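You operate a simulated robot arm through the tools that you are given. There is no shell and no other tool.

You are at the controls of a simulated robot arm. One attempt, no reset.

Task
Shut and lock both valves of tank 33.
Fine: both outlets are capped; leave the caps on.

Only the result counts: the job must be done as asked and must still hold three seconds after the hand-in. Knocking over, shifting, dropping, spilling or breaking anything else fails it. A push-on lid holds only when it is set on centred and level and pressed home; a screw cap is set on level and turned clockwise until tight.

Robot
A 6-joint arm with a two-finger gripper, fixed in place. Base frame: the origin is at the foot of the arm, x ahead of it, y to its left, z up. Units: mm, degrees, N and s.
With the tool pointing down near the work surface it reaches from about 300 to 740 mm from the base axis. Its first joint turns from -166.0 to 166.0 degrees. Payload 1.57 kg.
The tool frame sits at the grasp point between the pads (the TCP): z along the fingers, y along the line on which they close. The tips reach 21 mm beyond it. The gripper opens to 70 mm. The gripper's body begins 50 mm behind the TCP.
Orientation is told as [roll, pitch, yaw] about the base's x, y, z axes, in that order, counted from this pose: with the fingers straight down and closing along the base's y, the tool's x points along the base's -x, its y along +y and its z along -z.

Tools
- The arm moves only by the tool jog_arm. Its argument "moves" is a list of rows, each an object (a shift or turn left out is 0, a gripper value left out holds the last) with "linear": the shift along the base's x, y, z in mm, a list of three; "turn": the turn, a rotation vector about the base's x, y, z in degrees, a list of three; "jaw": the gripper command, from -1 (fully open) to 1 (shut), values between in proportion. In form: [{"linear": [dx, dy, dz], "turn": [wx, wy, wz], "jaw": jaw}, ...]. A call has 1 to 20 rows; each row shifts and turns the commanded pose from where the row before left it. Rows are played at 5 a second. More than 50 mm and 8.6 degrees between two rows, or a gripper value outside its range, and nothing of the call is played. Where a pose cannot be reached the arm comes as near as it can. A force on the tool above 40 N (or 10 N above the force at the start of the call, whichever is more), or a blocked arm, ends the call early, and 0.2 s more pass. Each finger halts on what it meets, pressing with about 27 N; the grip force reading is that of the motor and also rises with nothing between the fingers. The clock runs only during rows and for 0.2 s after the last one: add rows that do not move to give the fingers time. The reply holds the time, the measured pose of the TCP, the force on the tool along the base axes, the opening and the grip force, in the units named above and with some noise, with the torque about the TCP (base axes, N m) and any sound that the robot's microphone picked up.
- Cameras (640 x 400 px; columns grow to the right, rows downward): "scene" is fixed at [400.4, -500.3, 1554.4]; the picture's right is [0.99, -0.11, 0.00], its down [-0.06, -0.52, -0.85] and it looks along [0.09, 0.84, -0.53] (base axes); focal length 335 px, centre (320, 200). "wrist" rides on the gripper at [79, 4, -81] in the tool frame; the picture's right is [-0.05, 1.00, 0.00], its down [-0.67, -0.04, -0.74] and it looks along [-0.74, -0.04, 0.67] (tool axes); focal length 256 px, centre (320, 200). There is no depth. A picture from a camera that has moved, and an enlarged one, comes with that camera's place and axes in the base frame and with its lens.
- get_image(camera): a new picture of that camera. It takes no simulated time.
- enlarge(camera, box): a new picture of the part [left, top, right, bottom] of that camera's present view, enlarged. It takes no simulated time.
- job_done(): hands the job in; it is judged then, once.

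Nothing tells you positions but the pictures and the camera data. Unless the task says otherwise, let go and move clear before handing in.

The tools are called after "Request:" by a JSON object that holds its "method" and its "body". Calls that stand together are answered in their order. jog_arm: Moves the arm, as the interface text tells. Its arguments: {"type":"object","properties":{"moves":{"type":"array"}},"required":["moves"]} The other tools are called the same way: get_image (camera) takes a picture; enlarge (camera, box) takes an enlarged picture of a part of a camera's view; job_done () hands the job in.

At the start:

```text
clock: 0.0
position: [277.2, 177.4, 1232.0]
tool_rot: [0.1, 0.0, -0.1]
ft_force: [0.4, 0.7, 0.0]
ft_torque: [-0.01, 0.01, 0.0]
opening: 70.0
grasp_force: 0.1
```

scene: 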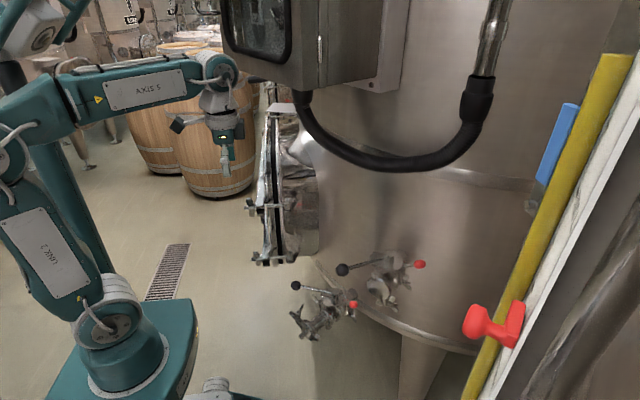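
wrist: 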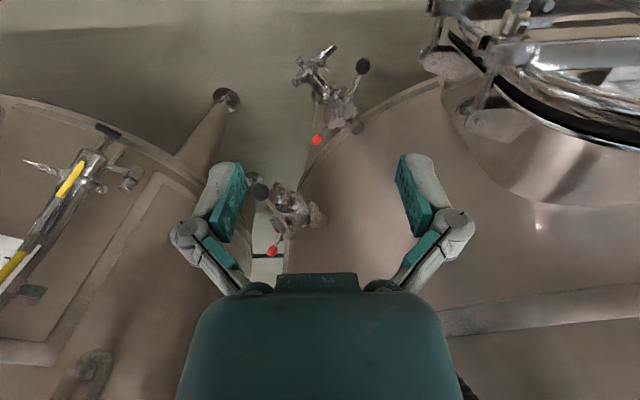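

I see a tank with two valves, each with a black-ball handle and a red knob that may be the lock. I'll look closer before moving.

Request:
{"method": "enlarge", "body": {"camera": "scene", "box": [270, 240, 450, 352]}}

Request:
{"method": "enlarge", "body": {"camera": "wrist", "box": [220, 30, 420, 155]}}

Request:
{"method": "enlarge", "body": {"camera": "wrist", "box": [220, 150, 380, 270]}}

Request:
{"method": "enlarge", "body": {"camera": "scene", "box": [420, 40, 640, 400]}}

Request:
{"method": "enlarge", "body": {"camera": "scene", "box": [100, 0, 420, 200]}}

```text
3.56 times, centred on (360, 296) of scene
camera zoom: at [400.4, -500.3, 1554.4], right [0.99, -0.11, 0.0], down [-0.06, -0.52, -0.85], along [0.09, 0.84, -0.53], focal length 1192 px, centre (178, -141)
```

zoom: 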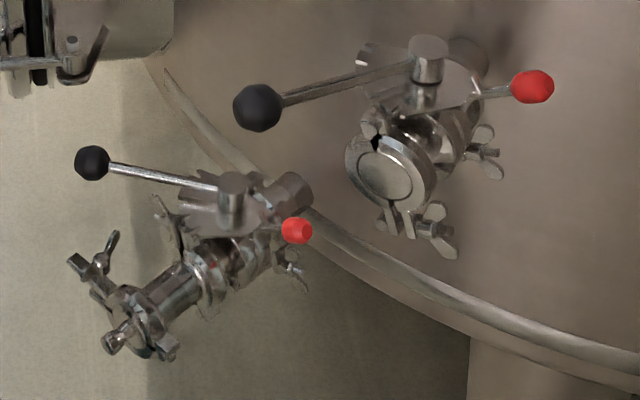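

```text
3.20 times, centred on (320, 92) of wrist
camera zoom: at [197.4, 180.9, 1314.7], right [0.05, 1.0, 0.0], down [0.67, -0.04, 0.74], along [0.74, -0.04, -0.67], focal length 819 px, centre (320, 544)
```

zoom: 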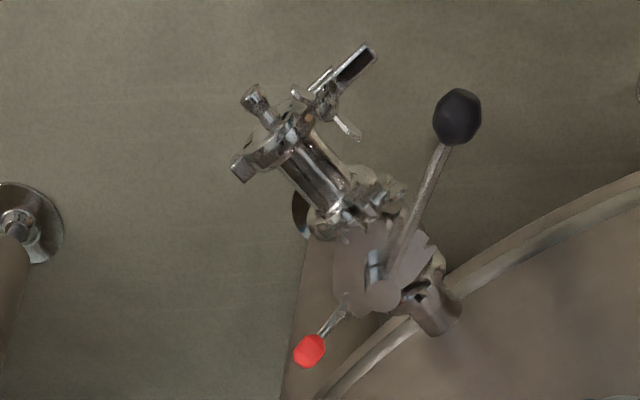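

```text
3.33 times, centred on (300, 210) of wrist
camera zoom: at [197.4, 180.9, 1314.7], right [0.05, 1.0, 0.0], down [0.67, -0.04, 0.74], along [0.74, -0.04, -0.67], focal length 853 px, centre (387, 167)
```

zoom: 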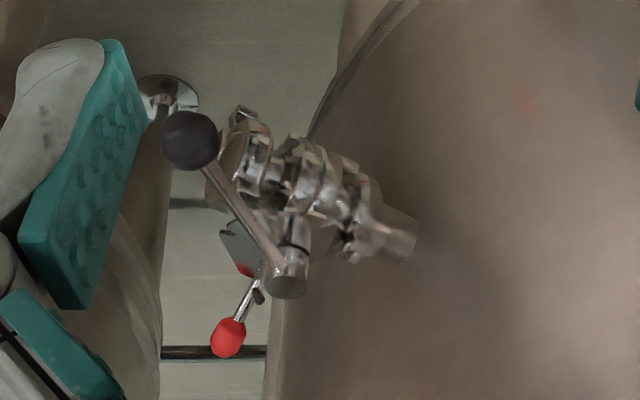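

```text
1.11 times, centred on (530, 220) of scene
camera zoom: at [400.4, -500.3, 1554.4], right [0.99, -0.11, 0.0], down [-0.06, -0.52, -0.85], along [0.09, 0.84, -0.53], focal length 372 px, centre (87, 178)
```

zoom: 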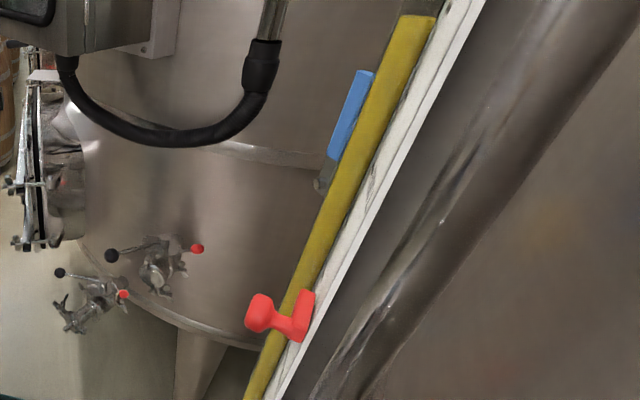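

```text
2.00 times, centred on (260, 100) of scene
camera zoom: at [400.4, -500.3, 1554.4], right [0.99, -0.11, 0.0], down [-0.06, -0.52, -0.85], along [0.09, 0.84, -0.53], focal length 670 px, centre (440, 400)
```

zoom: 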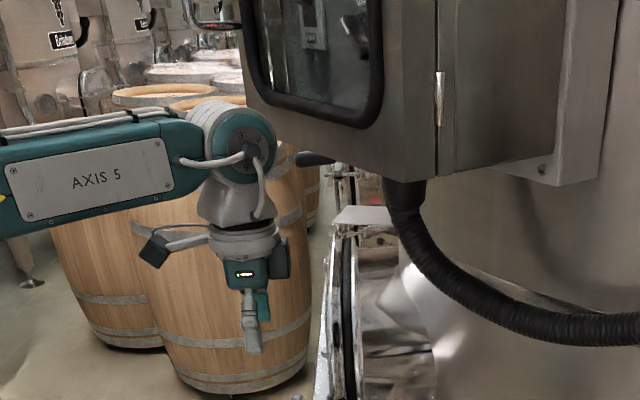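

Both valves have vertical stems. Valve 1's hub is near [647,127,990] and valve 2's is near [522,210,775]. Each has a long black-ball lever and a short red-knobbed piece. I'll lower the arm a little for a closer look at the mechanism.

Request:
{"method": "jog_arm", "body": {"moves": [{"linear": [10, -8, -30]}, {"linear": [10, -8, -30]}, {"linear": [10, -8, -30]}, {"linear": [20, -8, -30]}, {"linear": [30, 0, 0]}, {"linear": [30, 0, 0]}]}}

Request:
{"method": "get_image", "body": {"camera": "scene"}}

Request:
{"method": "get_image", "body": {"camera": "wrist"}}

```text
clock: 1.4
position: [388.3, 146.4, 1112.7]
tool_rot: [0.0, 0.1, 0.0]
ft_force: [-0.5, 0.2, -0.1]
ft_torque: [0.01, -0.06, 0.0]
opening: 69.9
grasp_force: 0.1
```

```text
taken
```

scene: 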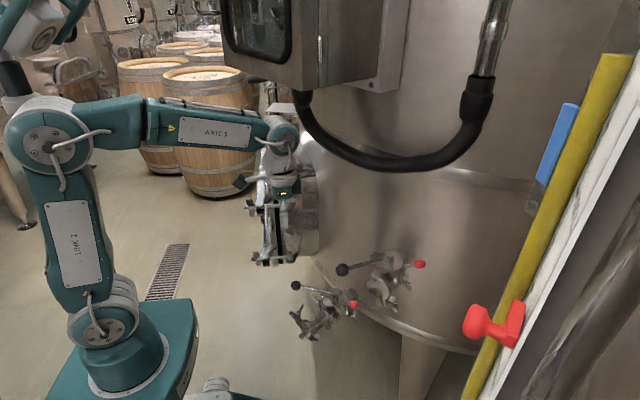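

```text
taken
camera wrist: at [308.0, 150.0, 1195.3], right [0.05, 1.0, 0.0], down [0.67, -0.04, 0.74], along [0.74, -0.04, -0.67], focal length 256 px, centre (320, 200)
```

wrist: 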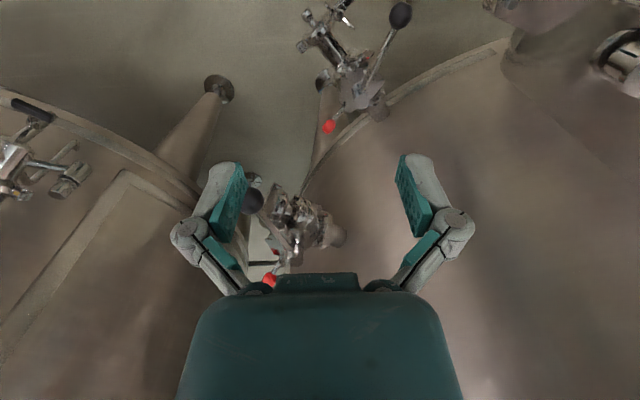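

The path is clear so far. I'll look closely at both valves from here.

Request:
{"method": "enlarge", "body": {"camera": "wrist", "box": [280, 0, 424, 140]}}

Request:
{"method": "enlarge", "body": {"camera": "wrist", "box": [230, 165, 360, 295]}}

Request:
{"method": "enlarge", "body": {"camera": "scene", "box": [330, 240, 440, 310]}}

Request:
{"method": "enlarge", "body": {"camera": "scene", "box": [280, 270, 370, 345]}}

```text
2.86 times, centred on (352, 70) of wrist
camera zoom: at [308.0, 150.0, 1195.3], right [0.05, 1.0, 0.0], down [0.67, -0.04, 0.74], along [0.74, -0.04, -0.67], focal length 731 px, centre (229, 571)
```

zoom: 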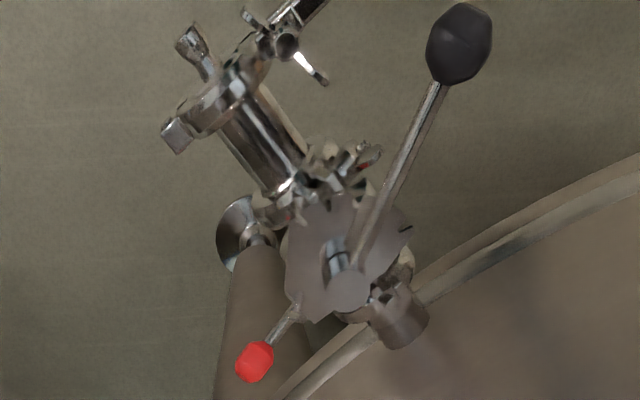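

```text
3.08 times, centred on (295, 230) of wrist
camera zoom: at [308.0, 150.0, 1195.3], right [0.05, 1.0, 0.0], down [0.67, -0.04, 0.74], along [0.74, -0.04, -0.67], focal length 788 px, centre (397, 108)
```

zoom: 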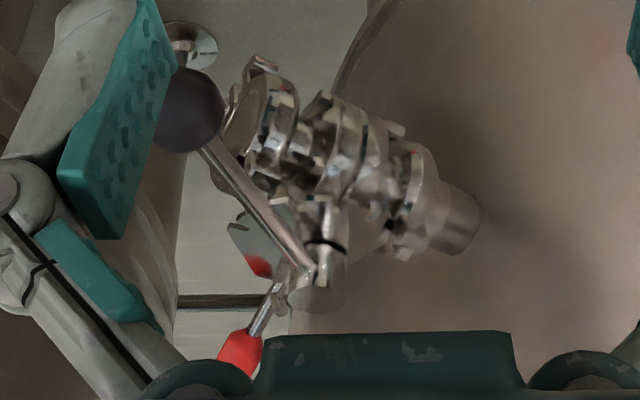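

```text
5.71 times, centred on (385, 275) of scene
camera zoom: at [400.4, -500.3, 1554.4], right [0.99, -0.11, 0.0], down [-0.06, -0.52, -0.85], along [0.09, 0.84, -0.53], focal length 1916 px, centre (-51, -229)
```

zoom: 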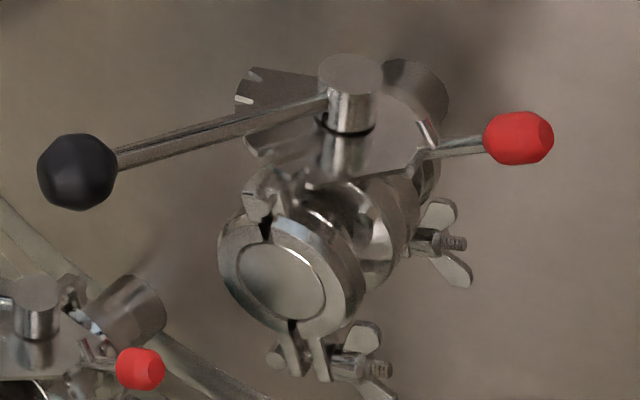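

```text
5.33 times, centred on (325, 308) of scene
camera zoom: at [400.4, -500.3, 1554.4], right [0.99, -0.11, 0.0], down [-0.06, -0.52, -0.85], along [0.09, 0.84, -0.53], focal length 1788 px, centre (293, -373)
```

zoom: 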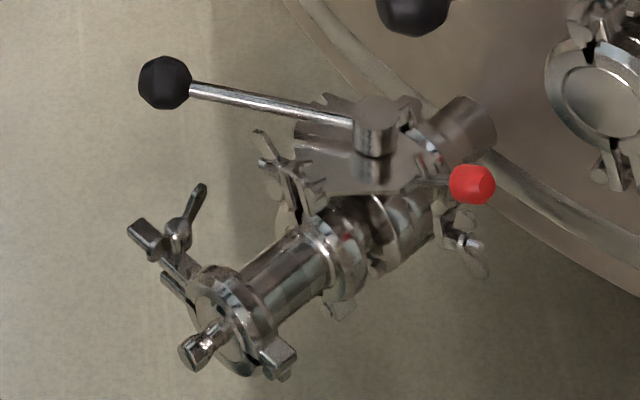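

The plates carry white and red marks, and the red arms look like latches. Before going further I'll tilt the hand up to see where the cabinet and hose are.

Request:
{"method": "jog_arm", "body": {"moves": [{"turn": [0, -8, 0]}, {"turn": [0, -8, 0]}, {"turn": [0, -8, 0]}, {"turn": [0, -8, 0]}, {"turn": [0, -8, 0]}]}}

Request:
{"method": "get_image", "body": {"camera": "wrist"}}

Request:
{"method": "get_image", "body": {"camera": "scene"}}

```text
clock: 2.6
position: [387.5, 145.5, 1113.8]
tool_rot: [0.0, -40.1, 0.1]
ft_force: [1.1, 0.6, -0.1]
ft_torque: [-0.01, -0.03, -0.02]
opening: 69.9
grasp_force: 0.1
```

```text
taken
camera wrist: at [274.0, 148.9, 1124.6], right [0.04, 1.0, 0.03], down [0.03, -0.04, 1.0], along [1.0, -0.04, -0.03], focal length 256 px, centre (320, 200)
```

wrist: 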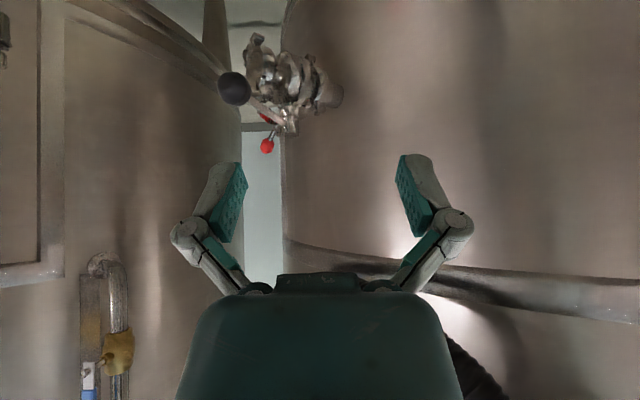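

```text
taken
```

scene: 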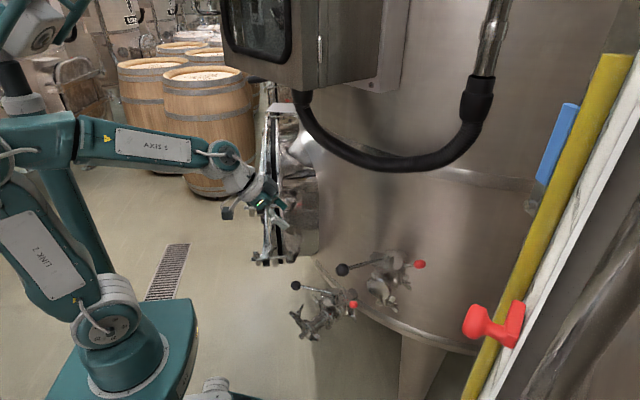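

The black hose passes near [490,260,1260] above and behind valve 1, so I need to keep clear of it. I'll enlarge valve 1 from this angle.

Request:
{"method": "enlarge", "body": {"camera": "wrist", "box": [215, 25, 365, 165]}}

Request:
{"method": "enlarge", "body": {"camera": "wrist", "box": [400, 240, 640, 400]}}

```text
2.86 times, centred on (290, 95) of wrist
camera zoom: at [274.0, 148.9, 1124.6], right [0.04, 1.0, 0.03], down [0.03, -0.04, 1.0], along [1.0, -0.04, -0.03], focal length 731 px, centre (406, 500)
```

zoom: 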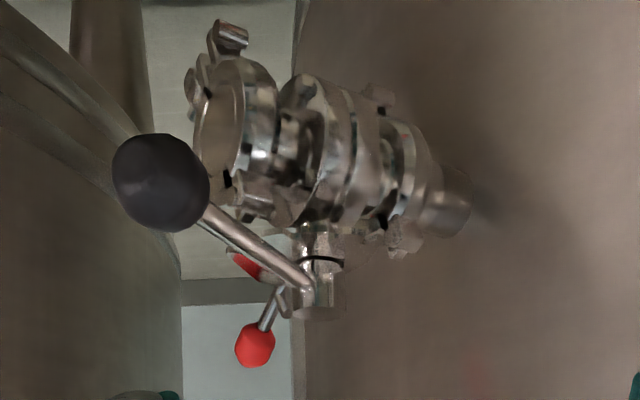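

```text
2.50 times, centred on (520, 320) of wrist
camera zoom: at [274.0, 148.9, 1124.6], right [0.04, 1.0, 0.03], down [0.03, -0.04, 1.0], along [1.0, -0.04, -0.03], focal length 640 px, centre (-180, -100)
```

zoom: 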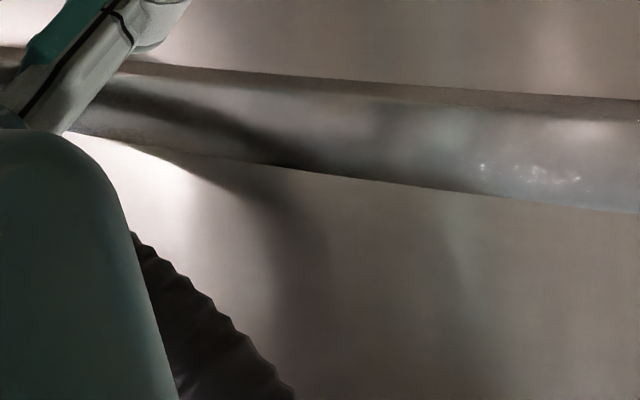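

Request:
{"method": "jog_arm", "body": {"moves": [{"linear": [20, -6, 0], "turn": [0, 8, 0]}, {"linear": [20, -6, 0], "turn": [0, 8, 0]}, {"linear": [20, -6, 0], "turn": [0, 8, 0]}, {"linear": [20, -6, 0], "turn": [0, 8, 0]}, {"linear": [20, -6, 0], "turn": [0, 8, 0]}]}}

Request:
{"method": "get_image", "body": {"camera": "wrist"}}

Request:
{"method": "get_image", "body": {"camera": "scene"}}

Request:
{"method": "enlarge", "body": {"camera": "wrist", "box": [240, 50, 440, 180]}}

Request:
{"method": "enlarge", "body": {"camera": "wrist", "box": [240, 150, 400, 280]}}

```text
clock: 3.8
position: [487.1, 116.0, 1113.3]
tool_rot: [0.0, 0.2, 0.2]
ft_force: [-0.2, 0.5, 1.6]
ft_torque: [0.01, -0.03, 0.02]
opening: 70.2
grasp_force: 0.1
```

```text
taken
camera wrist: at [408.0, 118.7, 1194.9], right [0.05, 1.0, 0.0], down [0.67, -0.03, 0.74], along [0.74, -0.04, -0.67], focal length 256 px, centre (320, 200)
```

wrist: 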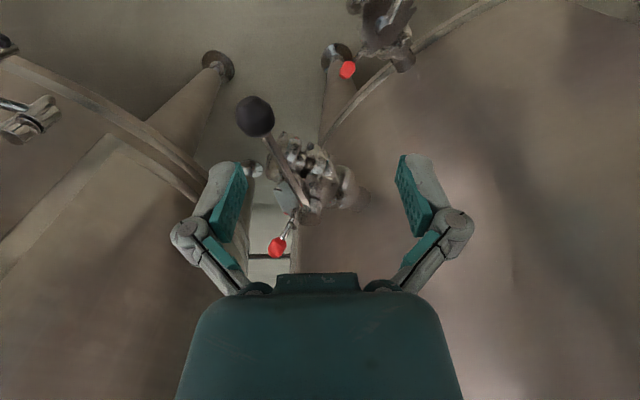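

```text
taken
```

scene: 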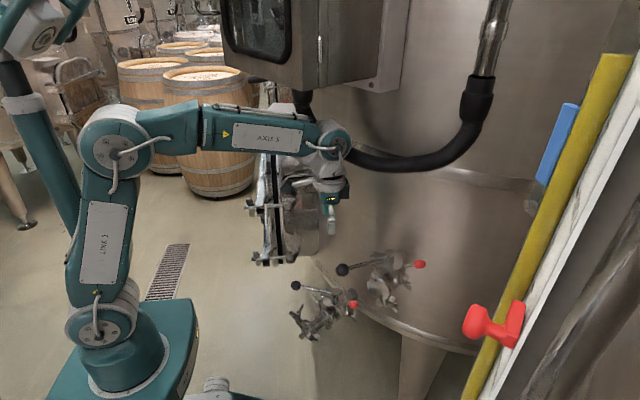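

```text
3.08 times, centred on (340, 115) of wrist
camera zoom: at [408.0, 118.7, 1194.9], right [0.05, 1.0, 0.0], down [0.67, -0.03, 0.74], along [0.74, -0.04, -0.67], focal length 788 px, centre (258, 462)
```

zoom: 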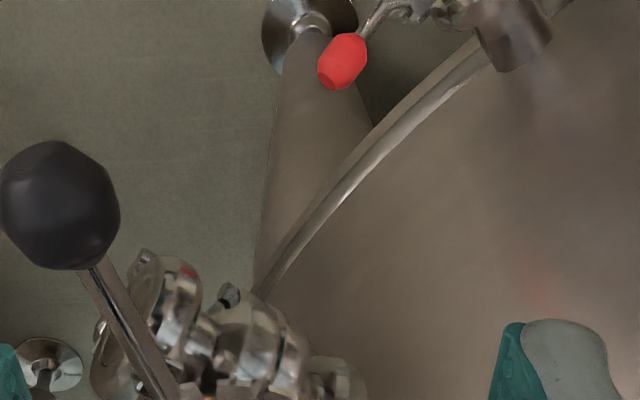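

```text
3.08 times, centred on (320, 215) of wrist
camera zoom: at [408.0, 118.7, 1194.9], right [0.05, 1.0, 0.0], down [0.67, -0.03, 0.74], along [0.74, -0.04, -0.67], focal length 788 px, centre (320, 154)
```

zoom: 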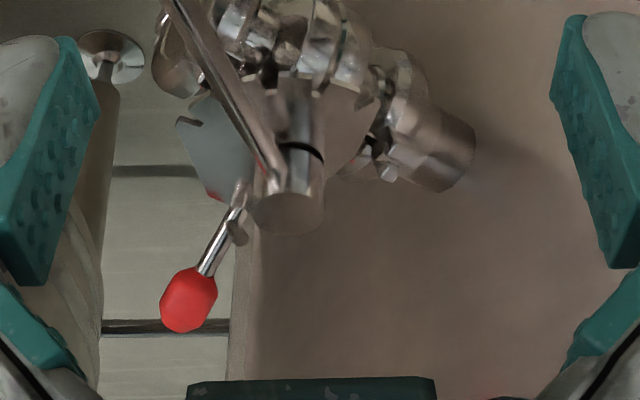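

Request:
{"method": "enlarge", "body": {"camera": "wrist", "box": [270, 170, 350, 220]}}

Request:
{"method": "enlarge", "body": {"camera": "wrist", "box": [260, 195, 340, 265]}}

Request:
{"method": "enlarge", "body": {"camera": "scene", "box": [366, 244, 430, 284]}}

Request:
{"method": "enlarge", "body": {"camera": "scene", "box": [310, 276, 374, 316]}}

```text
8.00 times, centred on (310, 195) of wrist
camera zoom: at [408.0, 118.7, 1194.9], right [0.05, 1.0, 0.0], down [0.67, -0.03, 0.74], along [0.74, -0.04, -0.67], focal length 2048 px, centre (400, 240)
```

zoom: 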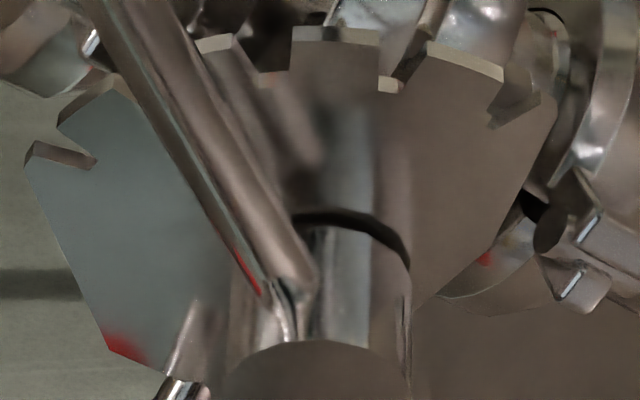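

```text
5.71 times, centred on (300, 230) of wrist
camera zoom: at [408.0, 118.7, 1194.9], right [0.05, 1.0, 0.0], down [0.67, -0.03, 0.74], along [0.74, -0.04, -0.67], focal length 1463 px, centre (434, 29)
```

zoom: 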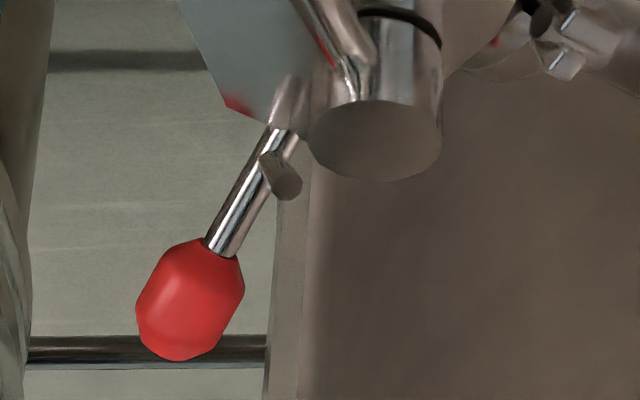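

```text
10.00 times, centred on (398, 264) of scene
camera zoom: at [400.4, -500.3, 1554.4], right [0.99, -0.11, 0.0], down [-0.06, -0.52, -0.85], along [0.09, 0.84, -0.53], focal length 3353 px, centre (-460, -440)
```

zoom: 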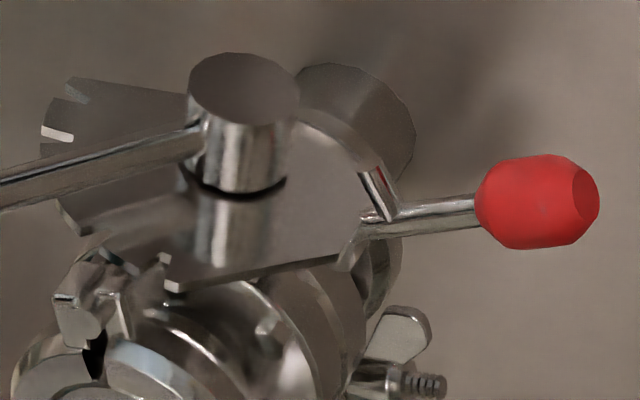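

```text
10.00 times, centred on (342, 296) of scene
camera zoom: at [400.4, -500.3, 1554.4], right [0.99, -0.11, 0.0], down [-0.06, -0.52, -0.85], along [0.09, 0.84, -0.53], focal length 3353 px, centre (100, -760)
```

zoom: 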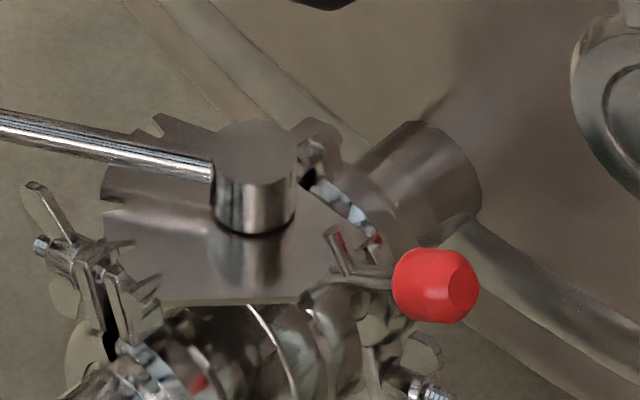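

Zooming in shows a notched index plate under each lever and a red-knobbed latch rod with a small peg. I'll move the camera closer to valve 1 to see how the latch works.

Request:
{"method": "jog_arm", "body": {"moves": [{"linear": [26, -4, -8]}, {"linear": [26, -4, -8]}, {"linear": [26, -4, -8]}, {"linear": [26, -4, -8]}]}}

Request:
{"method": "enlarge", "body": {"camera": "wrist", "box": [240, 100, 400, 200]}}

Request:
{"method": "enlarge", "body": {"camera": "wrist", "box": [270, 140, 370, 215]}}

Request:
{"method": "get_image", "body": {"camera": "wrist"}}

Request:
{"method": "get_image", "body": {"camera": "scene"}}

```text
clock: 4.8
position: [587.4, 89.6, 1084.9]
tool_rot: [0.4, -0.2, -0.2]
ft_force: [-1.0, 0.2, -0.2]
ft_torque: [0.01, 0.0, -0.02]
opening: 70.2
grasp_force: 0.1
```

```text
4.00 times, centred on (320, 150) of wrist
camera zoom: at [507.2, 93.6, 1165.7], right [0.06, 1.0, 0.01], down [0.66, -0.04, 0.75], along [0.75, -0.04, -0.66], focal length 1024 px, centre (320, 400)
```

zoom: 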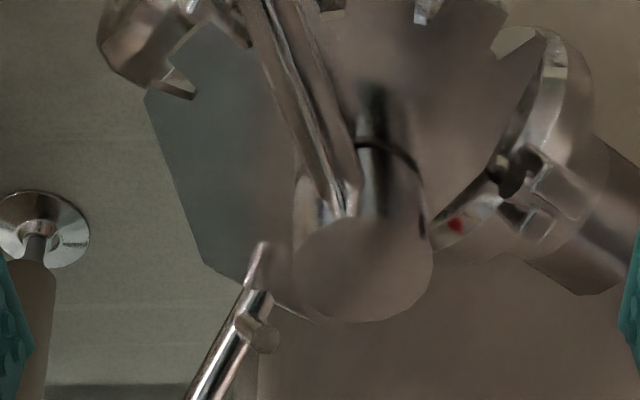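

```text
5.33 times, centred on (320, 178) of wrist
camera zoom: at [507.2, 93.6, 1165.7], right [0.06, 1.0, 0.01], down [0.66, -0.04, 0.75], along [0.75, -0.04, -0.66], focal length 1365 px, centre (320, 320)
```

zoom: 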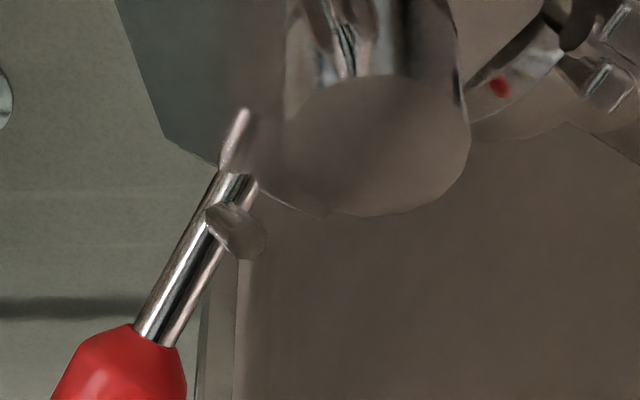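

```text
taken
camera wrist: at [507.2, 93.6, 1165.7], right [0.06, 1.0, 0.01], down [0.66, -0.04, 0.75], along [0.75, -0.04, -0.66], focal length 256 px, centre (320, 200)
```

wrist: 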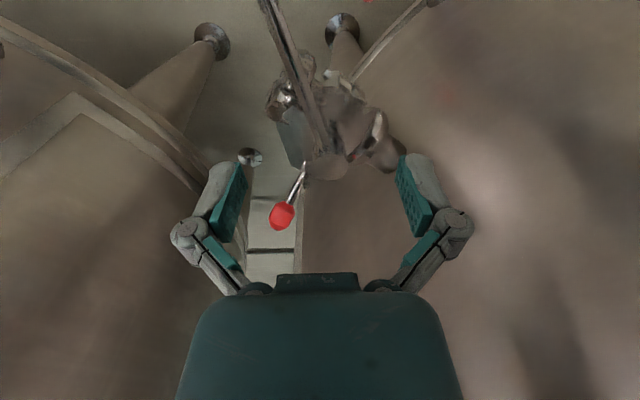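

```text
taken
```

scene: 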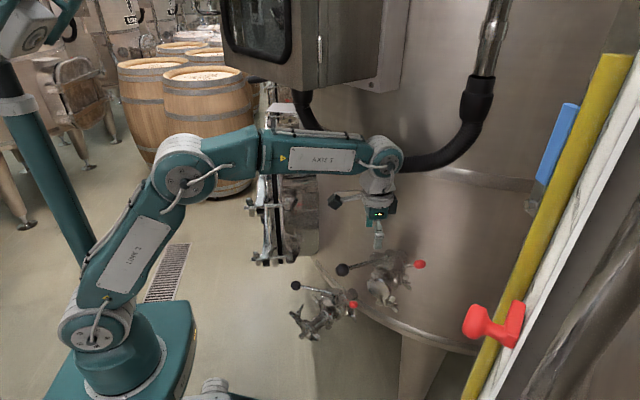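

The enlargements are true zooms, so I'll zoom tighter on the red latches from both cameras.

Request:
{"method": "enlarge", "body": {"camera": "scene", "box": [392, 252, 424, 272]}}

Request:
{"method": "enlarge", "body": {"camera": "scene", "box": [332, 290, 364, 310]}}

Request:
{"method": "enlarge", "body": {"camera": "wrist", "box": [290, 155, 338, 185]}}

Request:
{"method": "enlarge", "body": {"camera": "scene", "box": [324, 284, 356, 304]}}

```text
16.00 times, centred on (408, 262) of scene
camera zoom: at [400.4, -500.3, 1554.4], right [0.99, -0.11, 0.0], down [-0.06, -0.52, -0.85], along [0.09, 0.84, -0.53], focal length 5364 px, centre (-1088, -792)
```

zoom: 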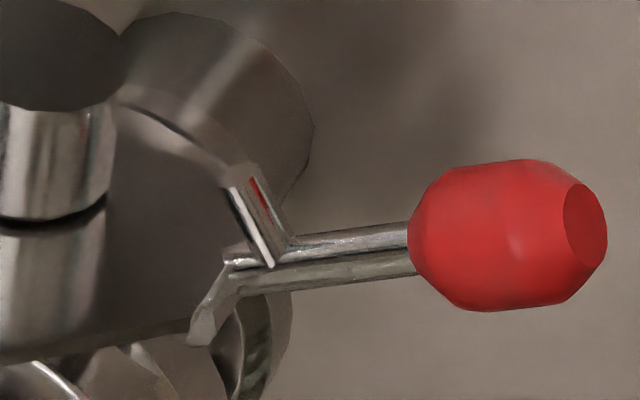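

```text
16.00 times, centred on (348, 300) of scene
camera zoom: at [400.4, -500.3, 1554.4], right [0.99, -0.11, 0.0], down [-0.06, -0.52, -0.85], along [0.09, 0.84, -0.53], focal length 5364 px, centre (-128, -1400)
```

zoom: 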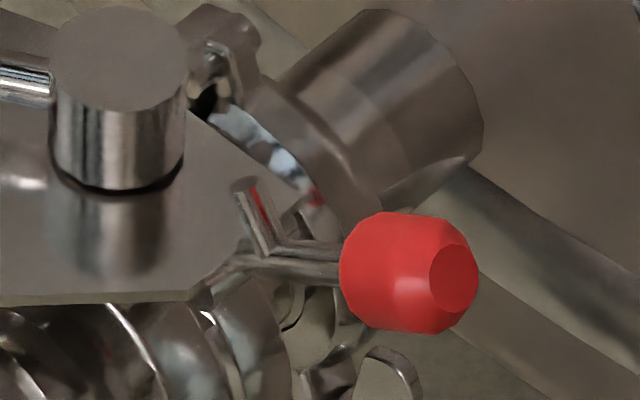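

```text
13.33 times, centred on (314, 170) of wrist
camera zoom: at [507.2, 93.6, 1165.7], right [0.06, 1.0, 0.01], down [0.66, -0.04, 0.75], along [0.75, -0.04, -0.66], focal length 3413 px, centre (400, 600)
```

zoom: 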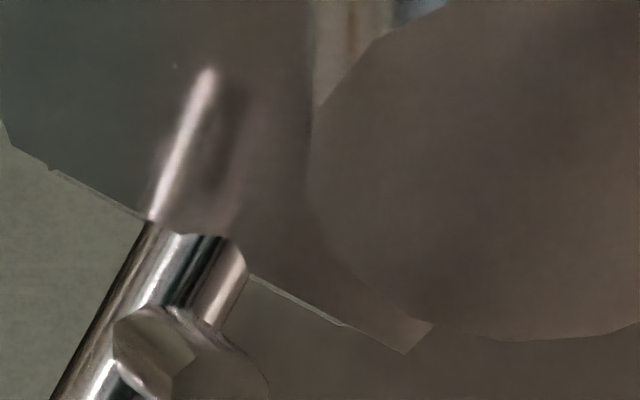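

```text
16.00 times, centred on (340, 294) of scene
camera zoom: at [400.4, -500.3, 1554.4], right [0.99, -0.11, 0.0], down [-0.06, -0.52, -0.85], along [0.09, 0.84, -0.53], focal length 5364 px, centre (0, -1304)
```

zoom: 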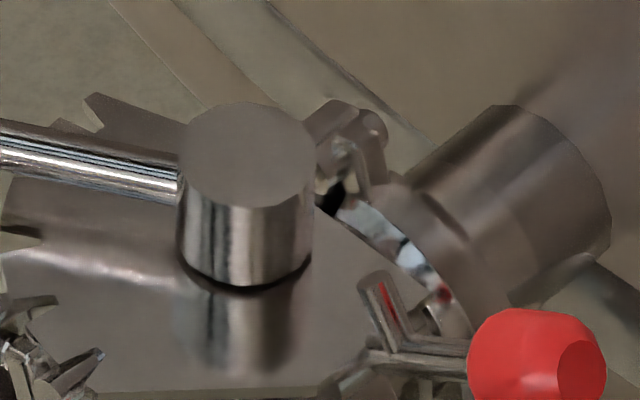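

Each red latch is a short rod hinged at the plate edge at azimuth about 315°. That is directly opposite the lever's shut position at about 135°. It rises about 30° outward and has a peg facing the hub. I'll circle to the outer side of valve 1 to see the back of the hub and the latch from the front.

Request:
{"method": "jog_arm", "body": {"moves": [{"linear": [7.3, -4.2, 3], "turn": [0, 0, 8]}, {"linear": [7.3, -4.2, 3], "turn": [0, 0, 8]}, {"linear": [7.3, -4.2, 3], "turn": [0, 0, 8]}, {"linear": [7.3, -4.2, 3], "turn": [0, 0, 8]}, {"linear": [7.3, -4.2, 3], "turn": [0, 0, 8]}, {"linear": [7.3, -4.2, 3], "turn": [0, 0, 8]}, {"linear": [7.3, -4.2, 3], "turn": [0, 0, 8]}, {"linear": [7.3, -4.2, 3], "turn": [0, 0, 8]}]}}

Request:
{"method": "get_image", "body": {"camera": "wrist"}}

Request:
{"method": "get_image", "body": {"camera": "scene"}}

```text
clock: 6.6
position: [641.2, 54.4, 1117.4]
tool_rot: [-0.5, -0.5, 63.4]
ft_force: [0.0, 0.5, -0.1]
ft_torque: [0.02, 0.0, -0.01]
opening: 70.0
grasp_force: 0.1
```

```text
taken
camera wrist: at [600.8, -16.3, 1198.3], right [-0.87, 0.49, -0.01], down [0.32, 0.58, 0.75], along [0.38, 0.65, -0.66], focal length 256 px, centre (320, 200)
```

wrist: 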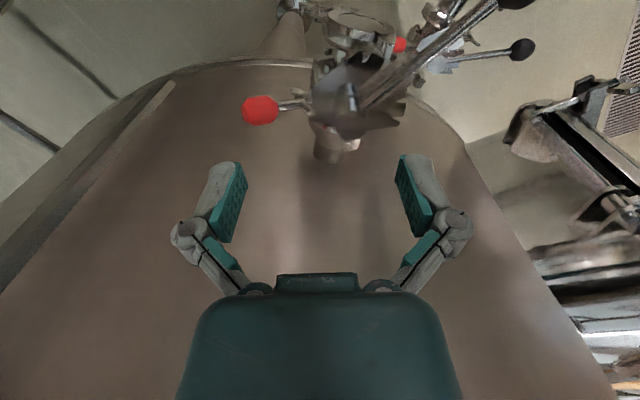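

```text
taken
```

scene: 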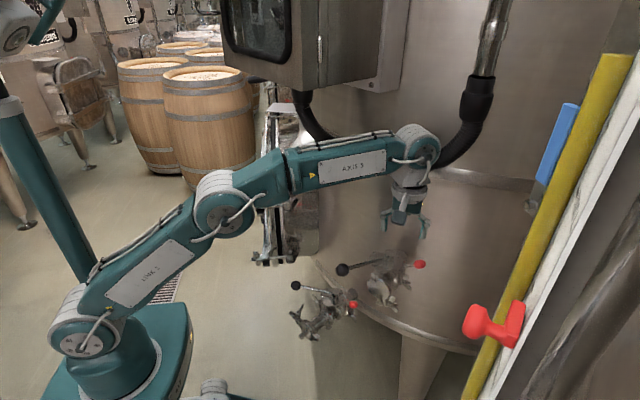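

Request:
{"method": "enlarge", "body": {"camera": "wrist", "box": [230, 60, 390, 160]}}

Request:
{"method": "jog_arm", "body": {"moves": [{"linear": [7.3, -4.2, 1], "turn": [0, 0, 8]}, {"linear": [7.3, -4.2, 1], "turn": [0, 0, 8]}, {"linear": [7.3, -4.2, 1], "turn": [0, 0, 8]}, {"linear": [7.3, -4.2, 1], "turn": [0, 0, 8]}, {"linear": [7.3, -4.2, 1], "turn": [0, 0, 8]}, {"linear": [7.3, -4.2, 1], "turn": [0, 0, 8]}, {"linear": [7.3, -4.2, 1], "turn": [0, 0, 8]}, {"linear": [7.3, -4.2, 1], "turn": [0, 0, 8]}]}}

Request:
{"method": "get_image", "body": {"camera": "wrist"}}

Request:
{"method": "get_image", "body": {"camera": "scene"}}

```text
4.00 times, centred on (310, 110) of wrist
camera zoom: at [600.8, -16.3, 1198.3], right [-0.87, 0.49, -0.01], down [0.32, 0.58, 0.75], along [0.38, 0.65, -0.66], focal length 1024 px, centre (360, 560)
```

zoom: 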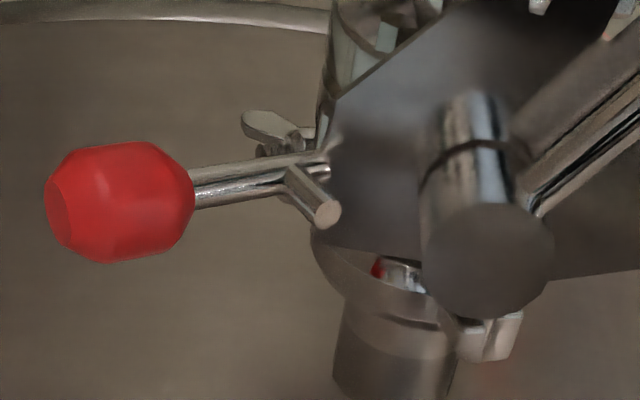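

```text
clock: 8.5
position: [679.2, 27.6, 1120.8]
tool_rot: [-1.1, 0.9, 127.9]
ft_force: [0.4, -0.2, 0.0]
ft_torque: [0.01, -0.02, 0.0]
opening: 70.2
grasp_force: 0.0
out of reach, approached as far as the arm can: row 5, 7, 8
stopped in row 8: the arm was blocked; the commanded pose is now the measured one
```

```text
taken
camera wrist: at [721.5, -38.4, 1203.0], right [-0.82, -0.57, -0.02], down [-0.4, 0.55, 0.73], along [-0.41, 0.61, -0.68], focal length 256 px, centre (320, 200)
```

wrist: 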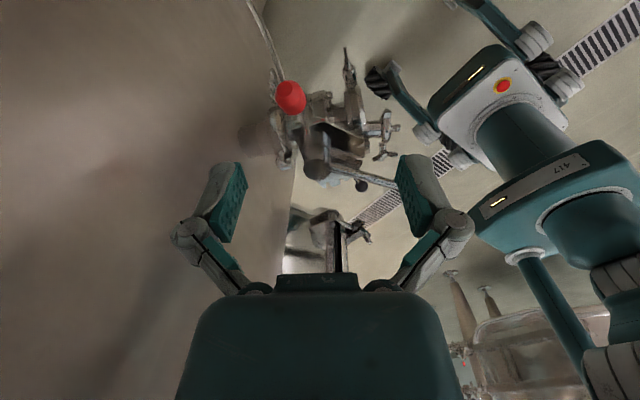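

```text
taken
```

scene: 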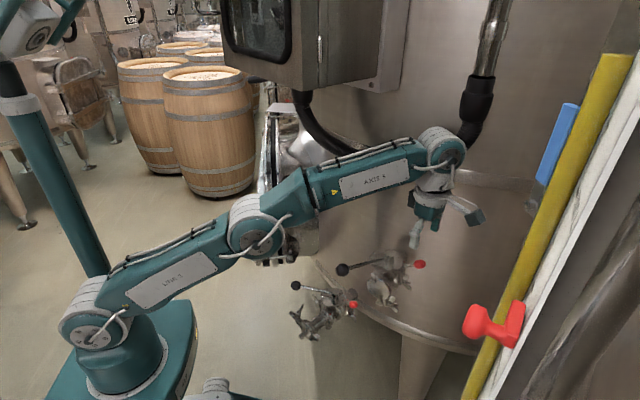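

Request:
{"method": "enlarge", "body": {"camera": "wrist", "box": [265, 70, 361, 190]}}

Request:
{"method": "enlarge", "body": {"camera": "wrist", "box": [268, 110, 348, 160]}}

Request:
{"method": "enlarge", "body": {"camera": "wrist", "box": [290, 140, 354, 190]}}

```text
3.33 times, centred on (313, 130) of wrist
camera zoom: at [721.5, -38.4, 1203.0], right [-0.82, -0.57, -0.02], down [-0.4, 0.55, 0.73], along [-0.41, 0.61, -0.68], focal length 853 px, centre (343, 433)
```

zoom: 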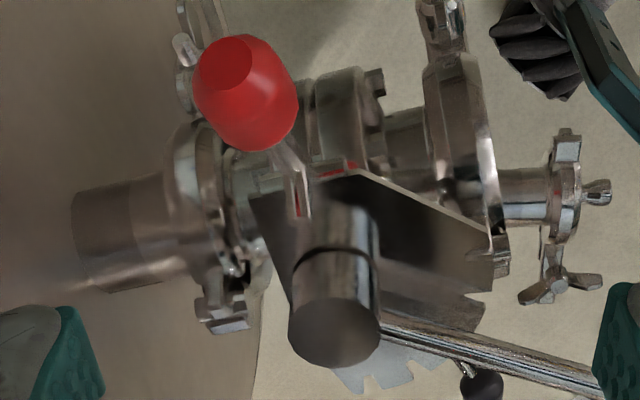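

```text
8.00 times, centred on (308, 135) of wrist
camera zoom: at [721.5, -38.4, 1203.0], right [-0.82, -0.57, -0.02], down [-0.4, 0.55, 0.73], along [-0.41, 0.61, -0.68], focal length 2048 px, centre (416, 720)
```

zoom: 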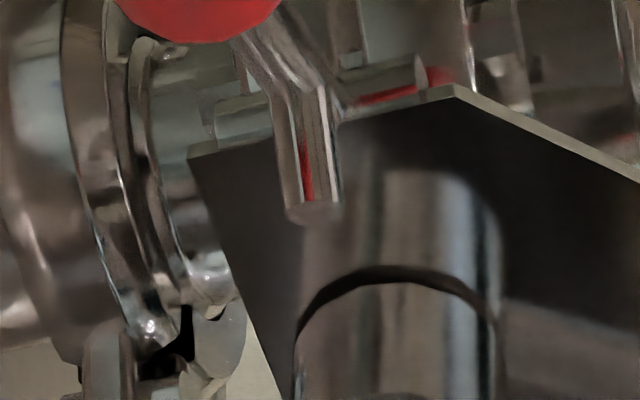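

```text
8.00 times, centred on (322, 165) of wrist
camera zoom: at [721.5, -38.4, 1203.0], right [-0.82, -0.57, -0.02], down [-0.4, 0.55, 0.73], along [-0.41, 0.61, -0.68], focal length 2048 px, centre (304, 480)
```

zoom: 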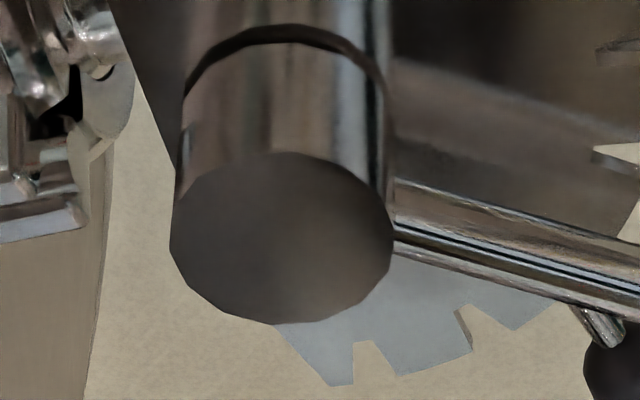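

Request:
{"method": "enlarge", "body": {"camera": "wrist", "box": [300, 140, 324, 155]}}

Request:
{"method": "enlarge", "body": {"camera": "wrist", "box": [280, 105, 328, 135]}}

Request:
{"method": "enlarge", "body": {"camera": "scene", "box": [336, 282, 360, 297]}}

```text
16.00 times, centred on (312, 148) of wrist
camera zoom: at [721.5, -38.4, 1203.0], right [-0.82, -0.57, -0.02], down [-0.4, 0.55, 0.73], along [-0.41, 0.61, -0.68], focal length 4096 px, centre (448, 1040)
```

zoom: 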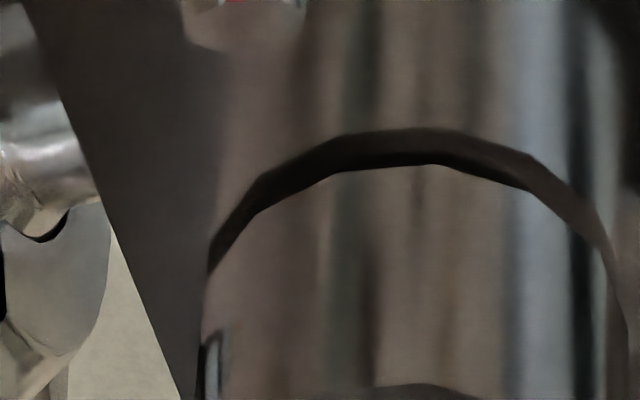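

```text
13.33 times, centred on (304, 120) of wrist
camera zoom: at [721.5, -38.4, 1203.0], right [-0.82, -0.57, -0.02], down [-0.4, 0.55, 0.73], along [-0.41, 0.61, -0.68], focal length 3413 px, centre (533, 1267)
```

zoom: 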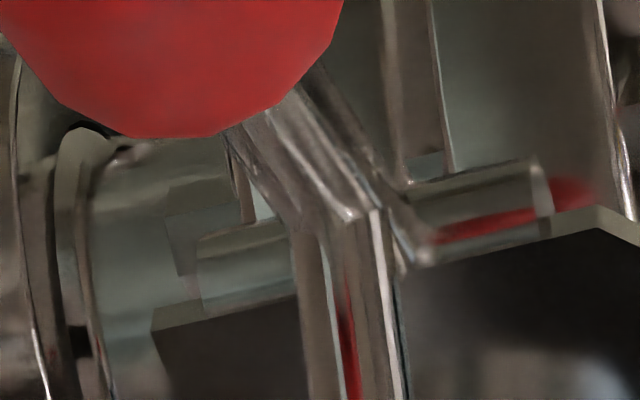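

```text
16.00 times, centred on (348, 290) of scene
camera zoom: at [400.4, -500.3, 1554.4], right [0.99, -0.11, 0.0], down [-0.06, -0.52, -0.85], along [0.09, 0.84, -0.53], focal length 5364 px, centre (-128, -1232)
```

zoom: 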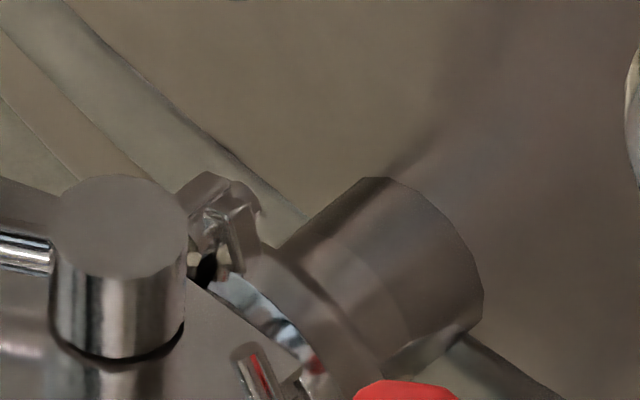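

I can now see how the lock works. The hub has a hole on the side opposite the lever, and the red latch is hinged at the plate edge. With the lever shut at azimuth 135°, the hole faces the latch, and swinging the red knob up drives the peg into it. I'll do valve 2 first, because valve 1's shut lever would hang over it, so I'm backing out now.

Request:
{"method": "jog_arm", "body": {"moves": [{"linear": [-14.3, 4, 0], "turn": [0, 0, -8]}, {"linear": [-14.3, 4, 0], "turn": [0, 0, -8]}, {"linear": [-14.3, 4, 0], "turn": [0, 0, -8]}, {"linear": [-14.3, 4, 0], "turn": [0, 0, -8]}, {"linear": [-14.3, 4, 0], "turn": [0, 0, -8]}, {"linear": [-14.3, 4, 0], "turn": [0, 0, -8]}, {"linear": [-14.3, 4, 0], "turn": [0, 0, -8]}, {"linear": [-14.3, 4, 0], "turn": [0, 0, -8]}, {"linear": [-14.3, 4, 0], "turn": [0, 0, -8]}, {"linear": [-14.3, 4, 0], "turn": [0, 0, -8]}, {"linear": [-14.3, 4, 0], "turn": [0, 0, -8]}, {"linear": [-14.3, 4, 0], "turn": [0, 0, -8]}, {"linear": [-14.3, 4, 0], "turn": [0, 0, -8]}, {"linear": [-14.3, 4, 0], "turn": [0, 0, -8]}, {"linear": [-14.3, 4, 0], "turn": [0, 0, -8]}, {"linear": [-14.3, 4, 0], "turn": [0, 0, -8]}]}}

Request:
{"method": "get_image", "body": {"camera": "wrist"}}

```text
clock: 11.9
position: [450.4, 98.3, 1115.8]
tool_rot: [-0.8, 0.9, -0.1]
ft_force: [0.3, 0.2, -0.4]
ft_torque: [-0.04, -0.02, -0.02]
opening: 70.0
grasp_force: 0.2
```

```text
taken
camera wrist: at [372.6, 102.9, 1198.0], right [0.05, 1.0, -0.01], down [0.68, -0.03, 0.74], along [0.73, -0.05, -0.68], focal length 256 px, centre (320, 200)
```

wrist: 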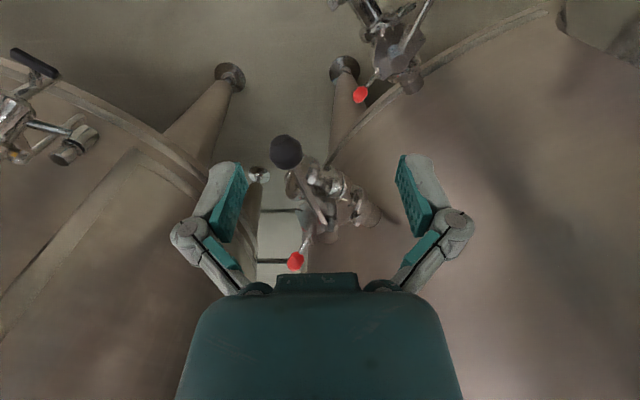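

Request:
{"method": "jog_arm", "body": {"moves": [{"linear": [-30, 8, -30]}, {"linear": [-30, 8, -30]}, {"linear": [-30, 8, -30]}, {"linear": [0, 20, -30]}, {"linear": [20, 25, -40]}, {"linear": [20, 25, -40]}, {"linear": [15, 18, -30]}]}}

Request:
{"method": "get_image", "body": {"camera": "wrist"}}

Request:
{"method": "get_image", "body": {"camera": "scene"}}

Request:
{"method": "enlarge", "body": {"camera": "wrist", "box": [240, 100, 400, 200]}}

```text
refused: row 5 steps farther than a row can; nothing moved
```

```text
taken
camera wrist: at [372.6, 102.9, 1198.0], right [0.05, 1.0, -0.01], down [0.68, -0.03, 0.74], along [0.73, -0.05, -0.68], focal length 256 px, centre (320, 200)
```

wrist: 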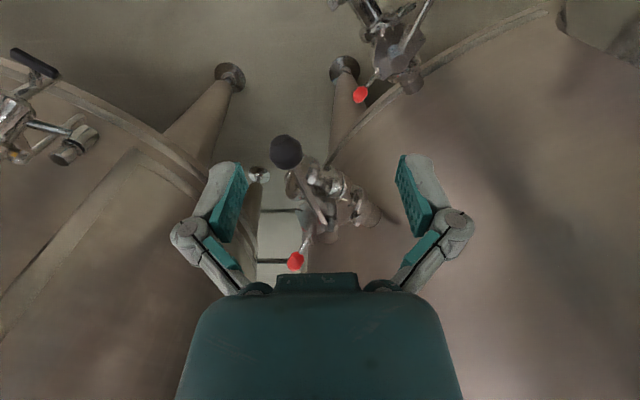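

```text
taken
```

scene: 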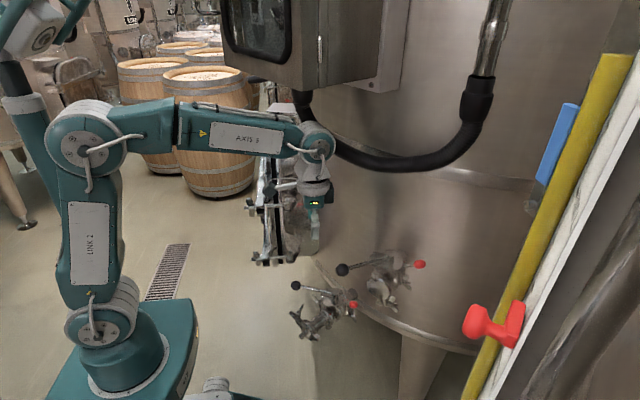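

```text
4.00 times, centred on (320, 150) of wrist
camera zoom: at [372.6, 102.9, 1198.0], right [0.05, 1.0, -0.01], down [0.68, -0.03, 0.74], along [0.73, -0.05, -0.68], focal length 1024 px, centre (320, 400)
```

zoom: 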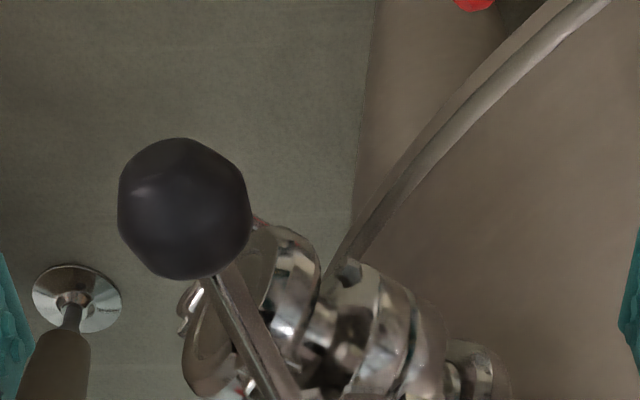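

The row was refused for being too long, so nothing moved. I'll resend the path with smaller rows.

Request:
{"method": "jog_arm", "body": {"moves": [{"linear": [-30, 8, -30]}, {"linear": [-30, 8, -30]}, {"linear": [-30, 8, -30]}, {"linear": [0, 20, -30]}, {"linear": [15, 20, -35]}, {"linear": [15, 20, -35]}, {"linear": [15, 20, -35]}, {"linear": [10, 6, -10]}]}}

Request:
{"method": "get_image", "body": {"camera": "wrist"}}

Request:
{"method": "get_image", "body": {"camera": "scene"}}

Request:
{"method": "enlarge", "body": {"camera": "wrist", "box": [240, 100, 400, 200]}}

```text
clock: 13.7
position: [416.6, 208.6, 879.2]
tool_rot: [-0.8, 0.8, 0.1]
ft_force: [-0.6, -0.2, -0.3]
ft_torque: [-0.02, 0.04, 0.03]
opening: 70.3
grasp_force: 0.1
```

```text
taken
camera wrist: at [337.3, 213.1, 962.2], right [0.05, 1.0, -0.01], down [0.68, -0.02, 0.74], along [0.73, -0.05, -0.68], focal length 256 px, centre (320, 200)
```

wrist: 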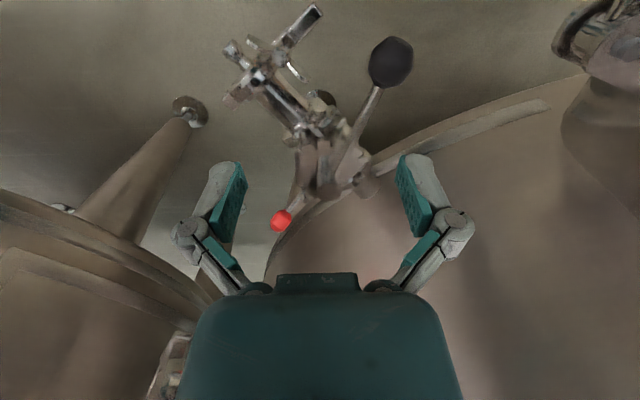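

```text
taken
```

scene: 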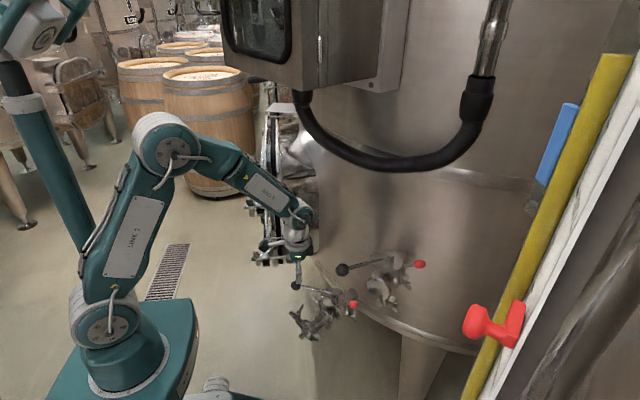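

```text
4.00 times, centred on (320, 150) of wrist
camera zoom: at [337.3, 213.1, 962.2], right [0.05, 1.0, -0.01], down [0.68, -0.02, 0.74], along [0.73, -0.05, -0.68], focal length 1024 px, centre (320, 400)
```

zoom: 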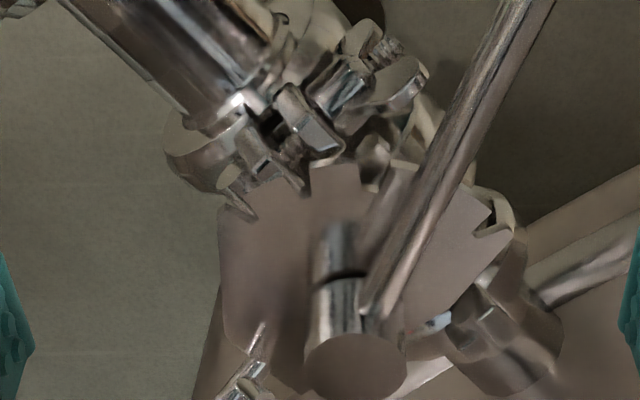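

Valve 2's hub top is near [522,210,777], its ball near [404,255,768] and its red knob near [567,153,778]. The manway clamps seem close to the lever's path, so I'll check them first.

Request:
{"method": "enlarge", "body": {"camera": "wrist", "box": [480, 0, 640, 100]}}

Request:
{"method": "enlarge", "body": {"camera": "scene", "box": [220, 160, 380, 260]}}

Request:
{"method": "enlarge", "body": {"camera": "scene", "box": [240, 220, 368, 300]}}

```text
4.00 times, centred on (560, 50) of wrist
camera zoom: at [337.3, 213.1, 962.2], right [0.05, 1.0, -0.01], down [0.68, -0.02, 0.74], along [0.73, -0.05, -0.68], focal length 1024 px, centre (-640, 800)
```

zoom: 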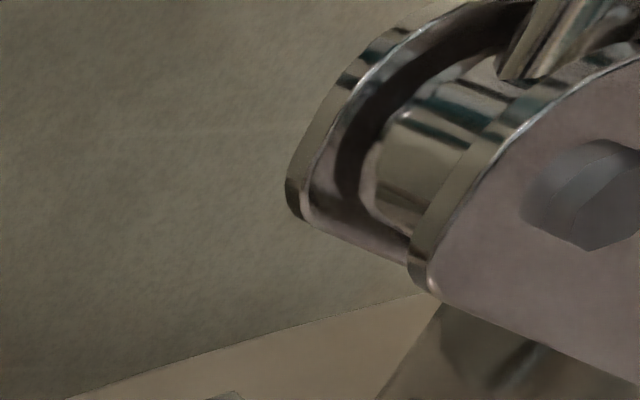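

```text
4.00 times, centred on (300, 210) of scene
camera zoom: at [400.4, -500.3, 1554.4], right [0.99, -0.11, 0.0], down [-0.06, -0.52, -0.85], along [0.09, 0.84, -0.53], focal length 1341 px, centre (400, 160)
```

zoom: 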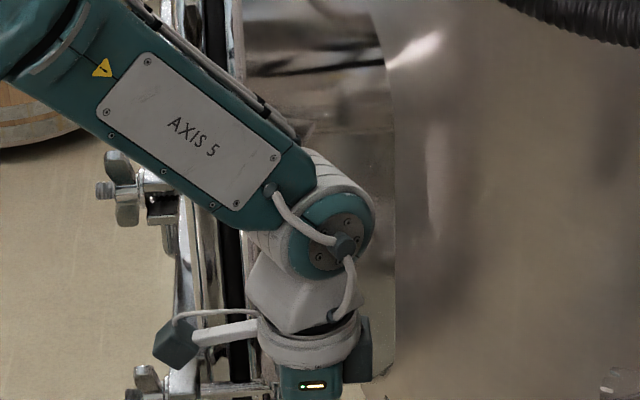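

```text
5.00 times, centred on (304, 260) of scene
camera zoom: at [400.4, -500.3, 1554.4], right [0.99, -0.11, 0.0], down [-0.06, -0.52, -0.85], along [0.09, 0.84, -0.53], focal length 1676 px, centre (400, -100)
```

zoom: 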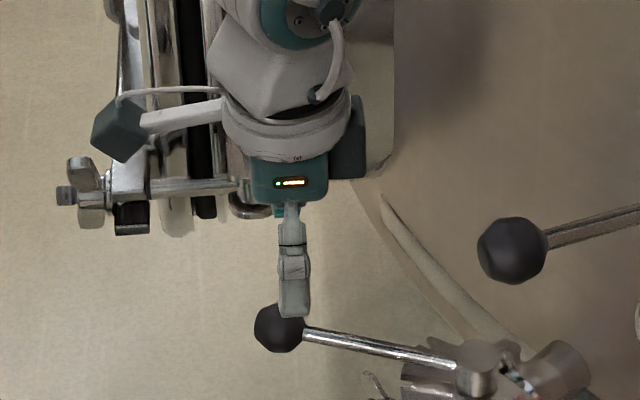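

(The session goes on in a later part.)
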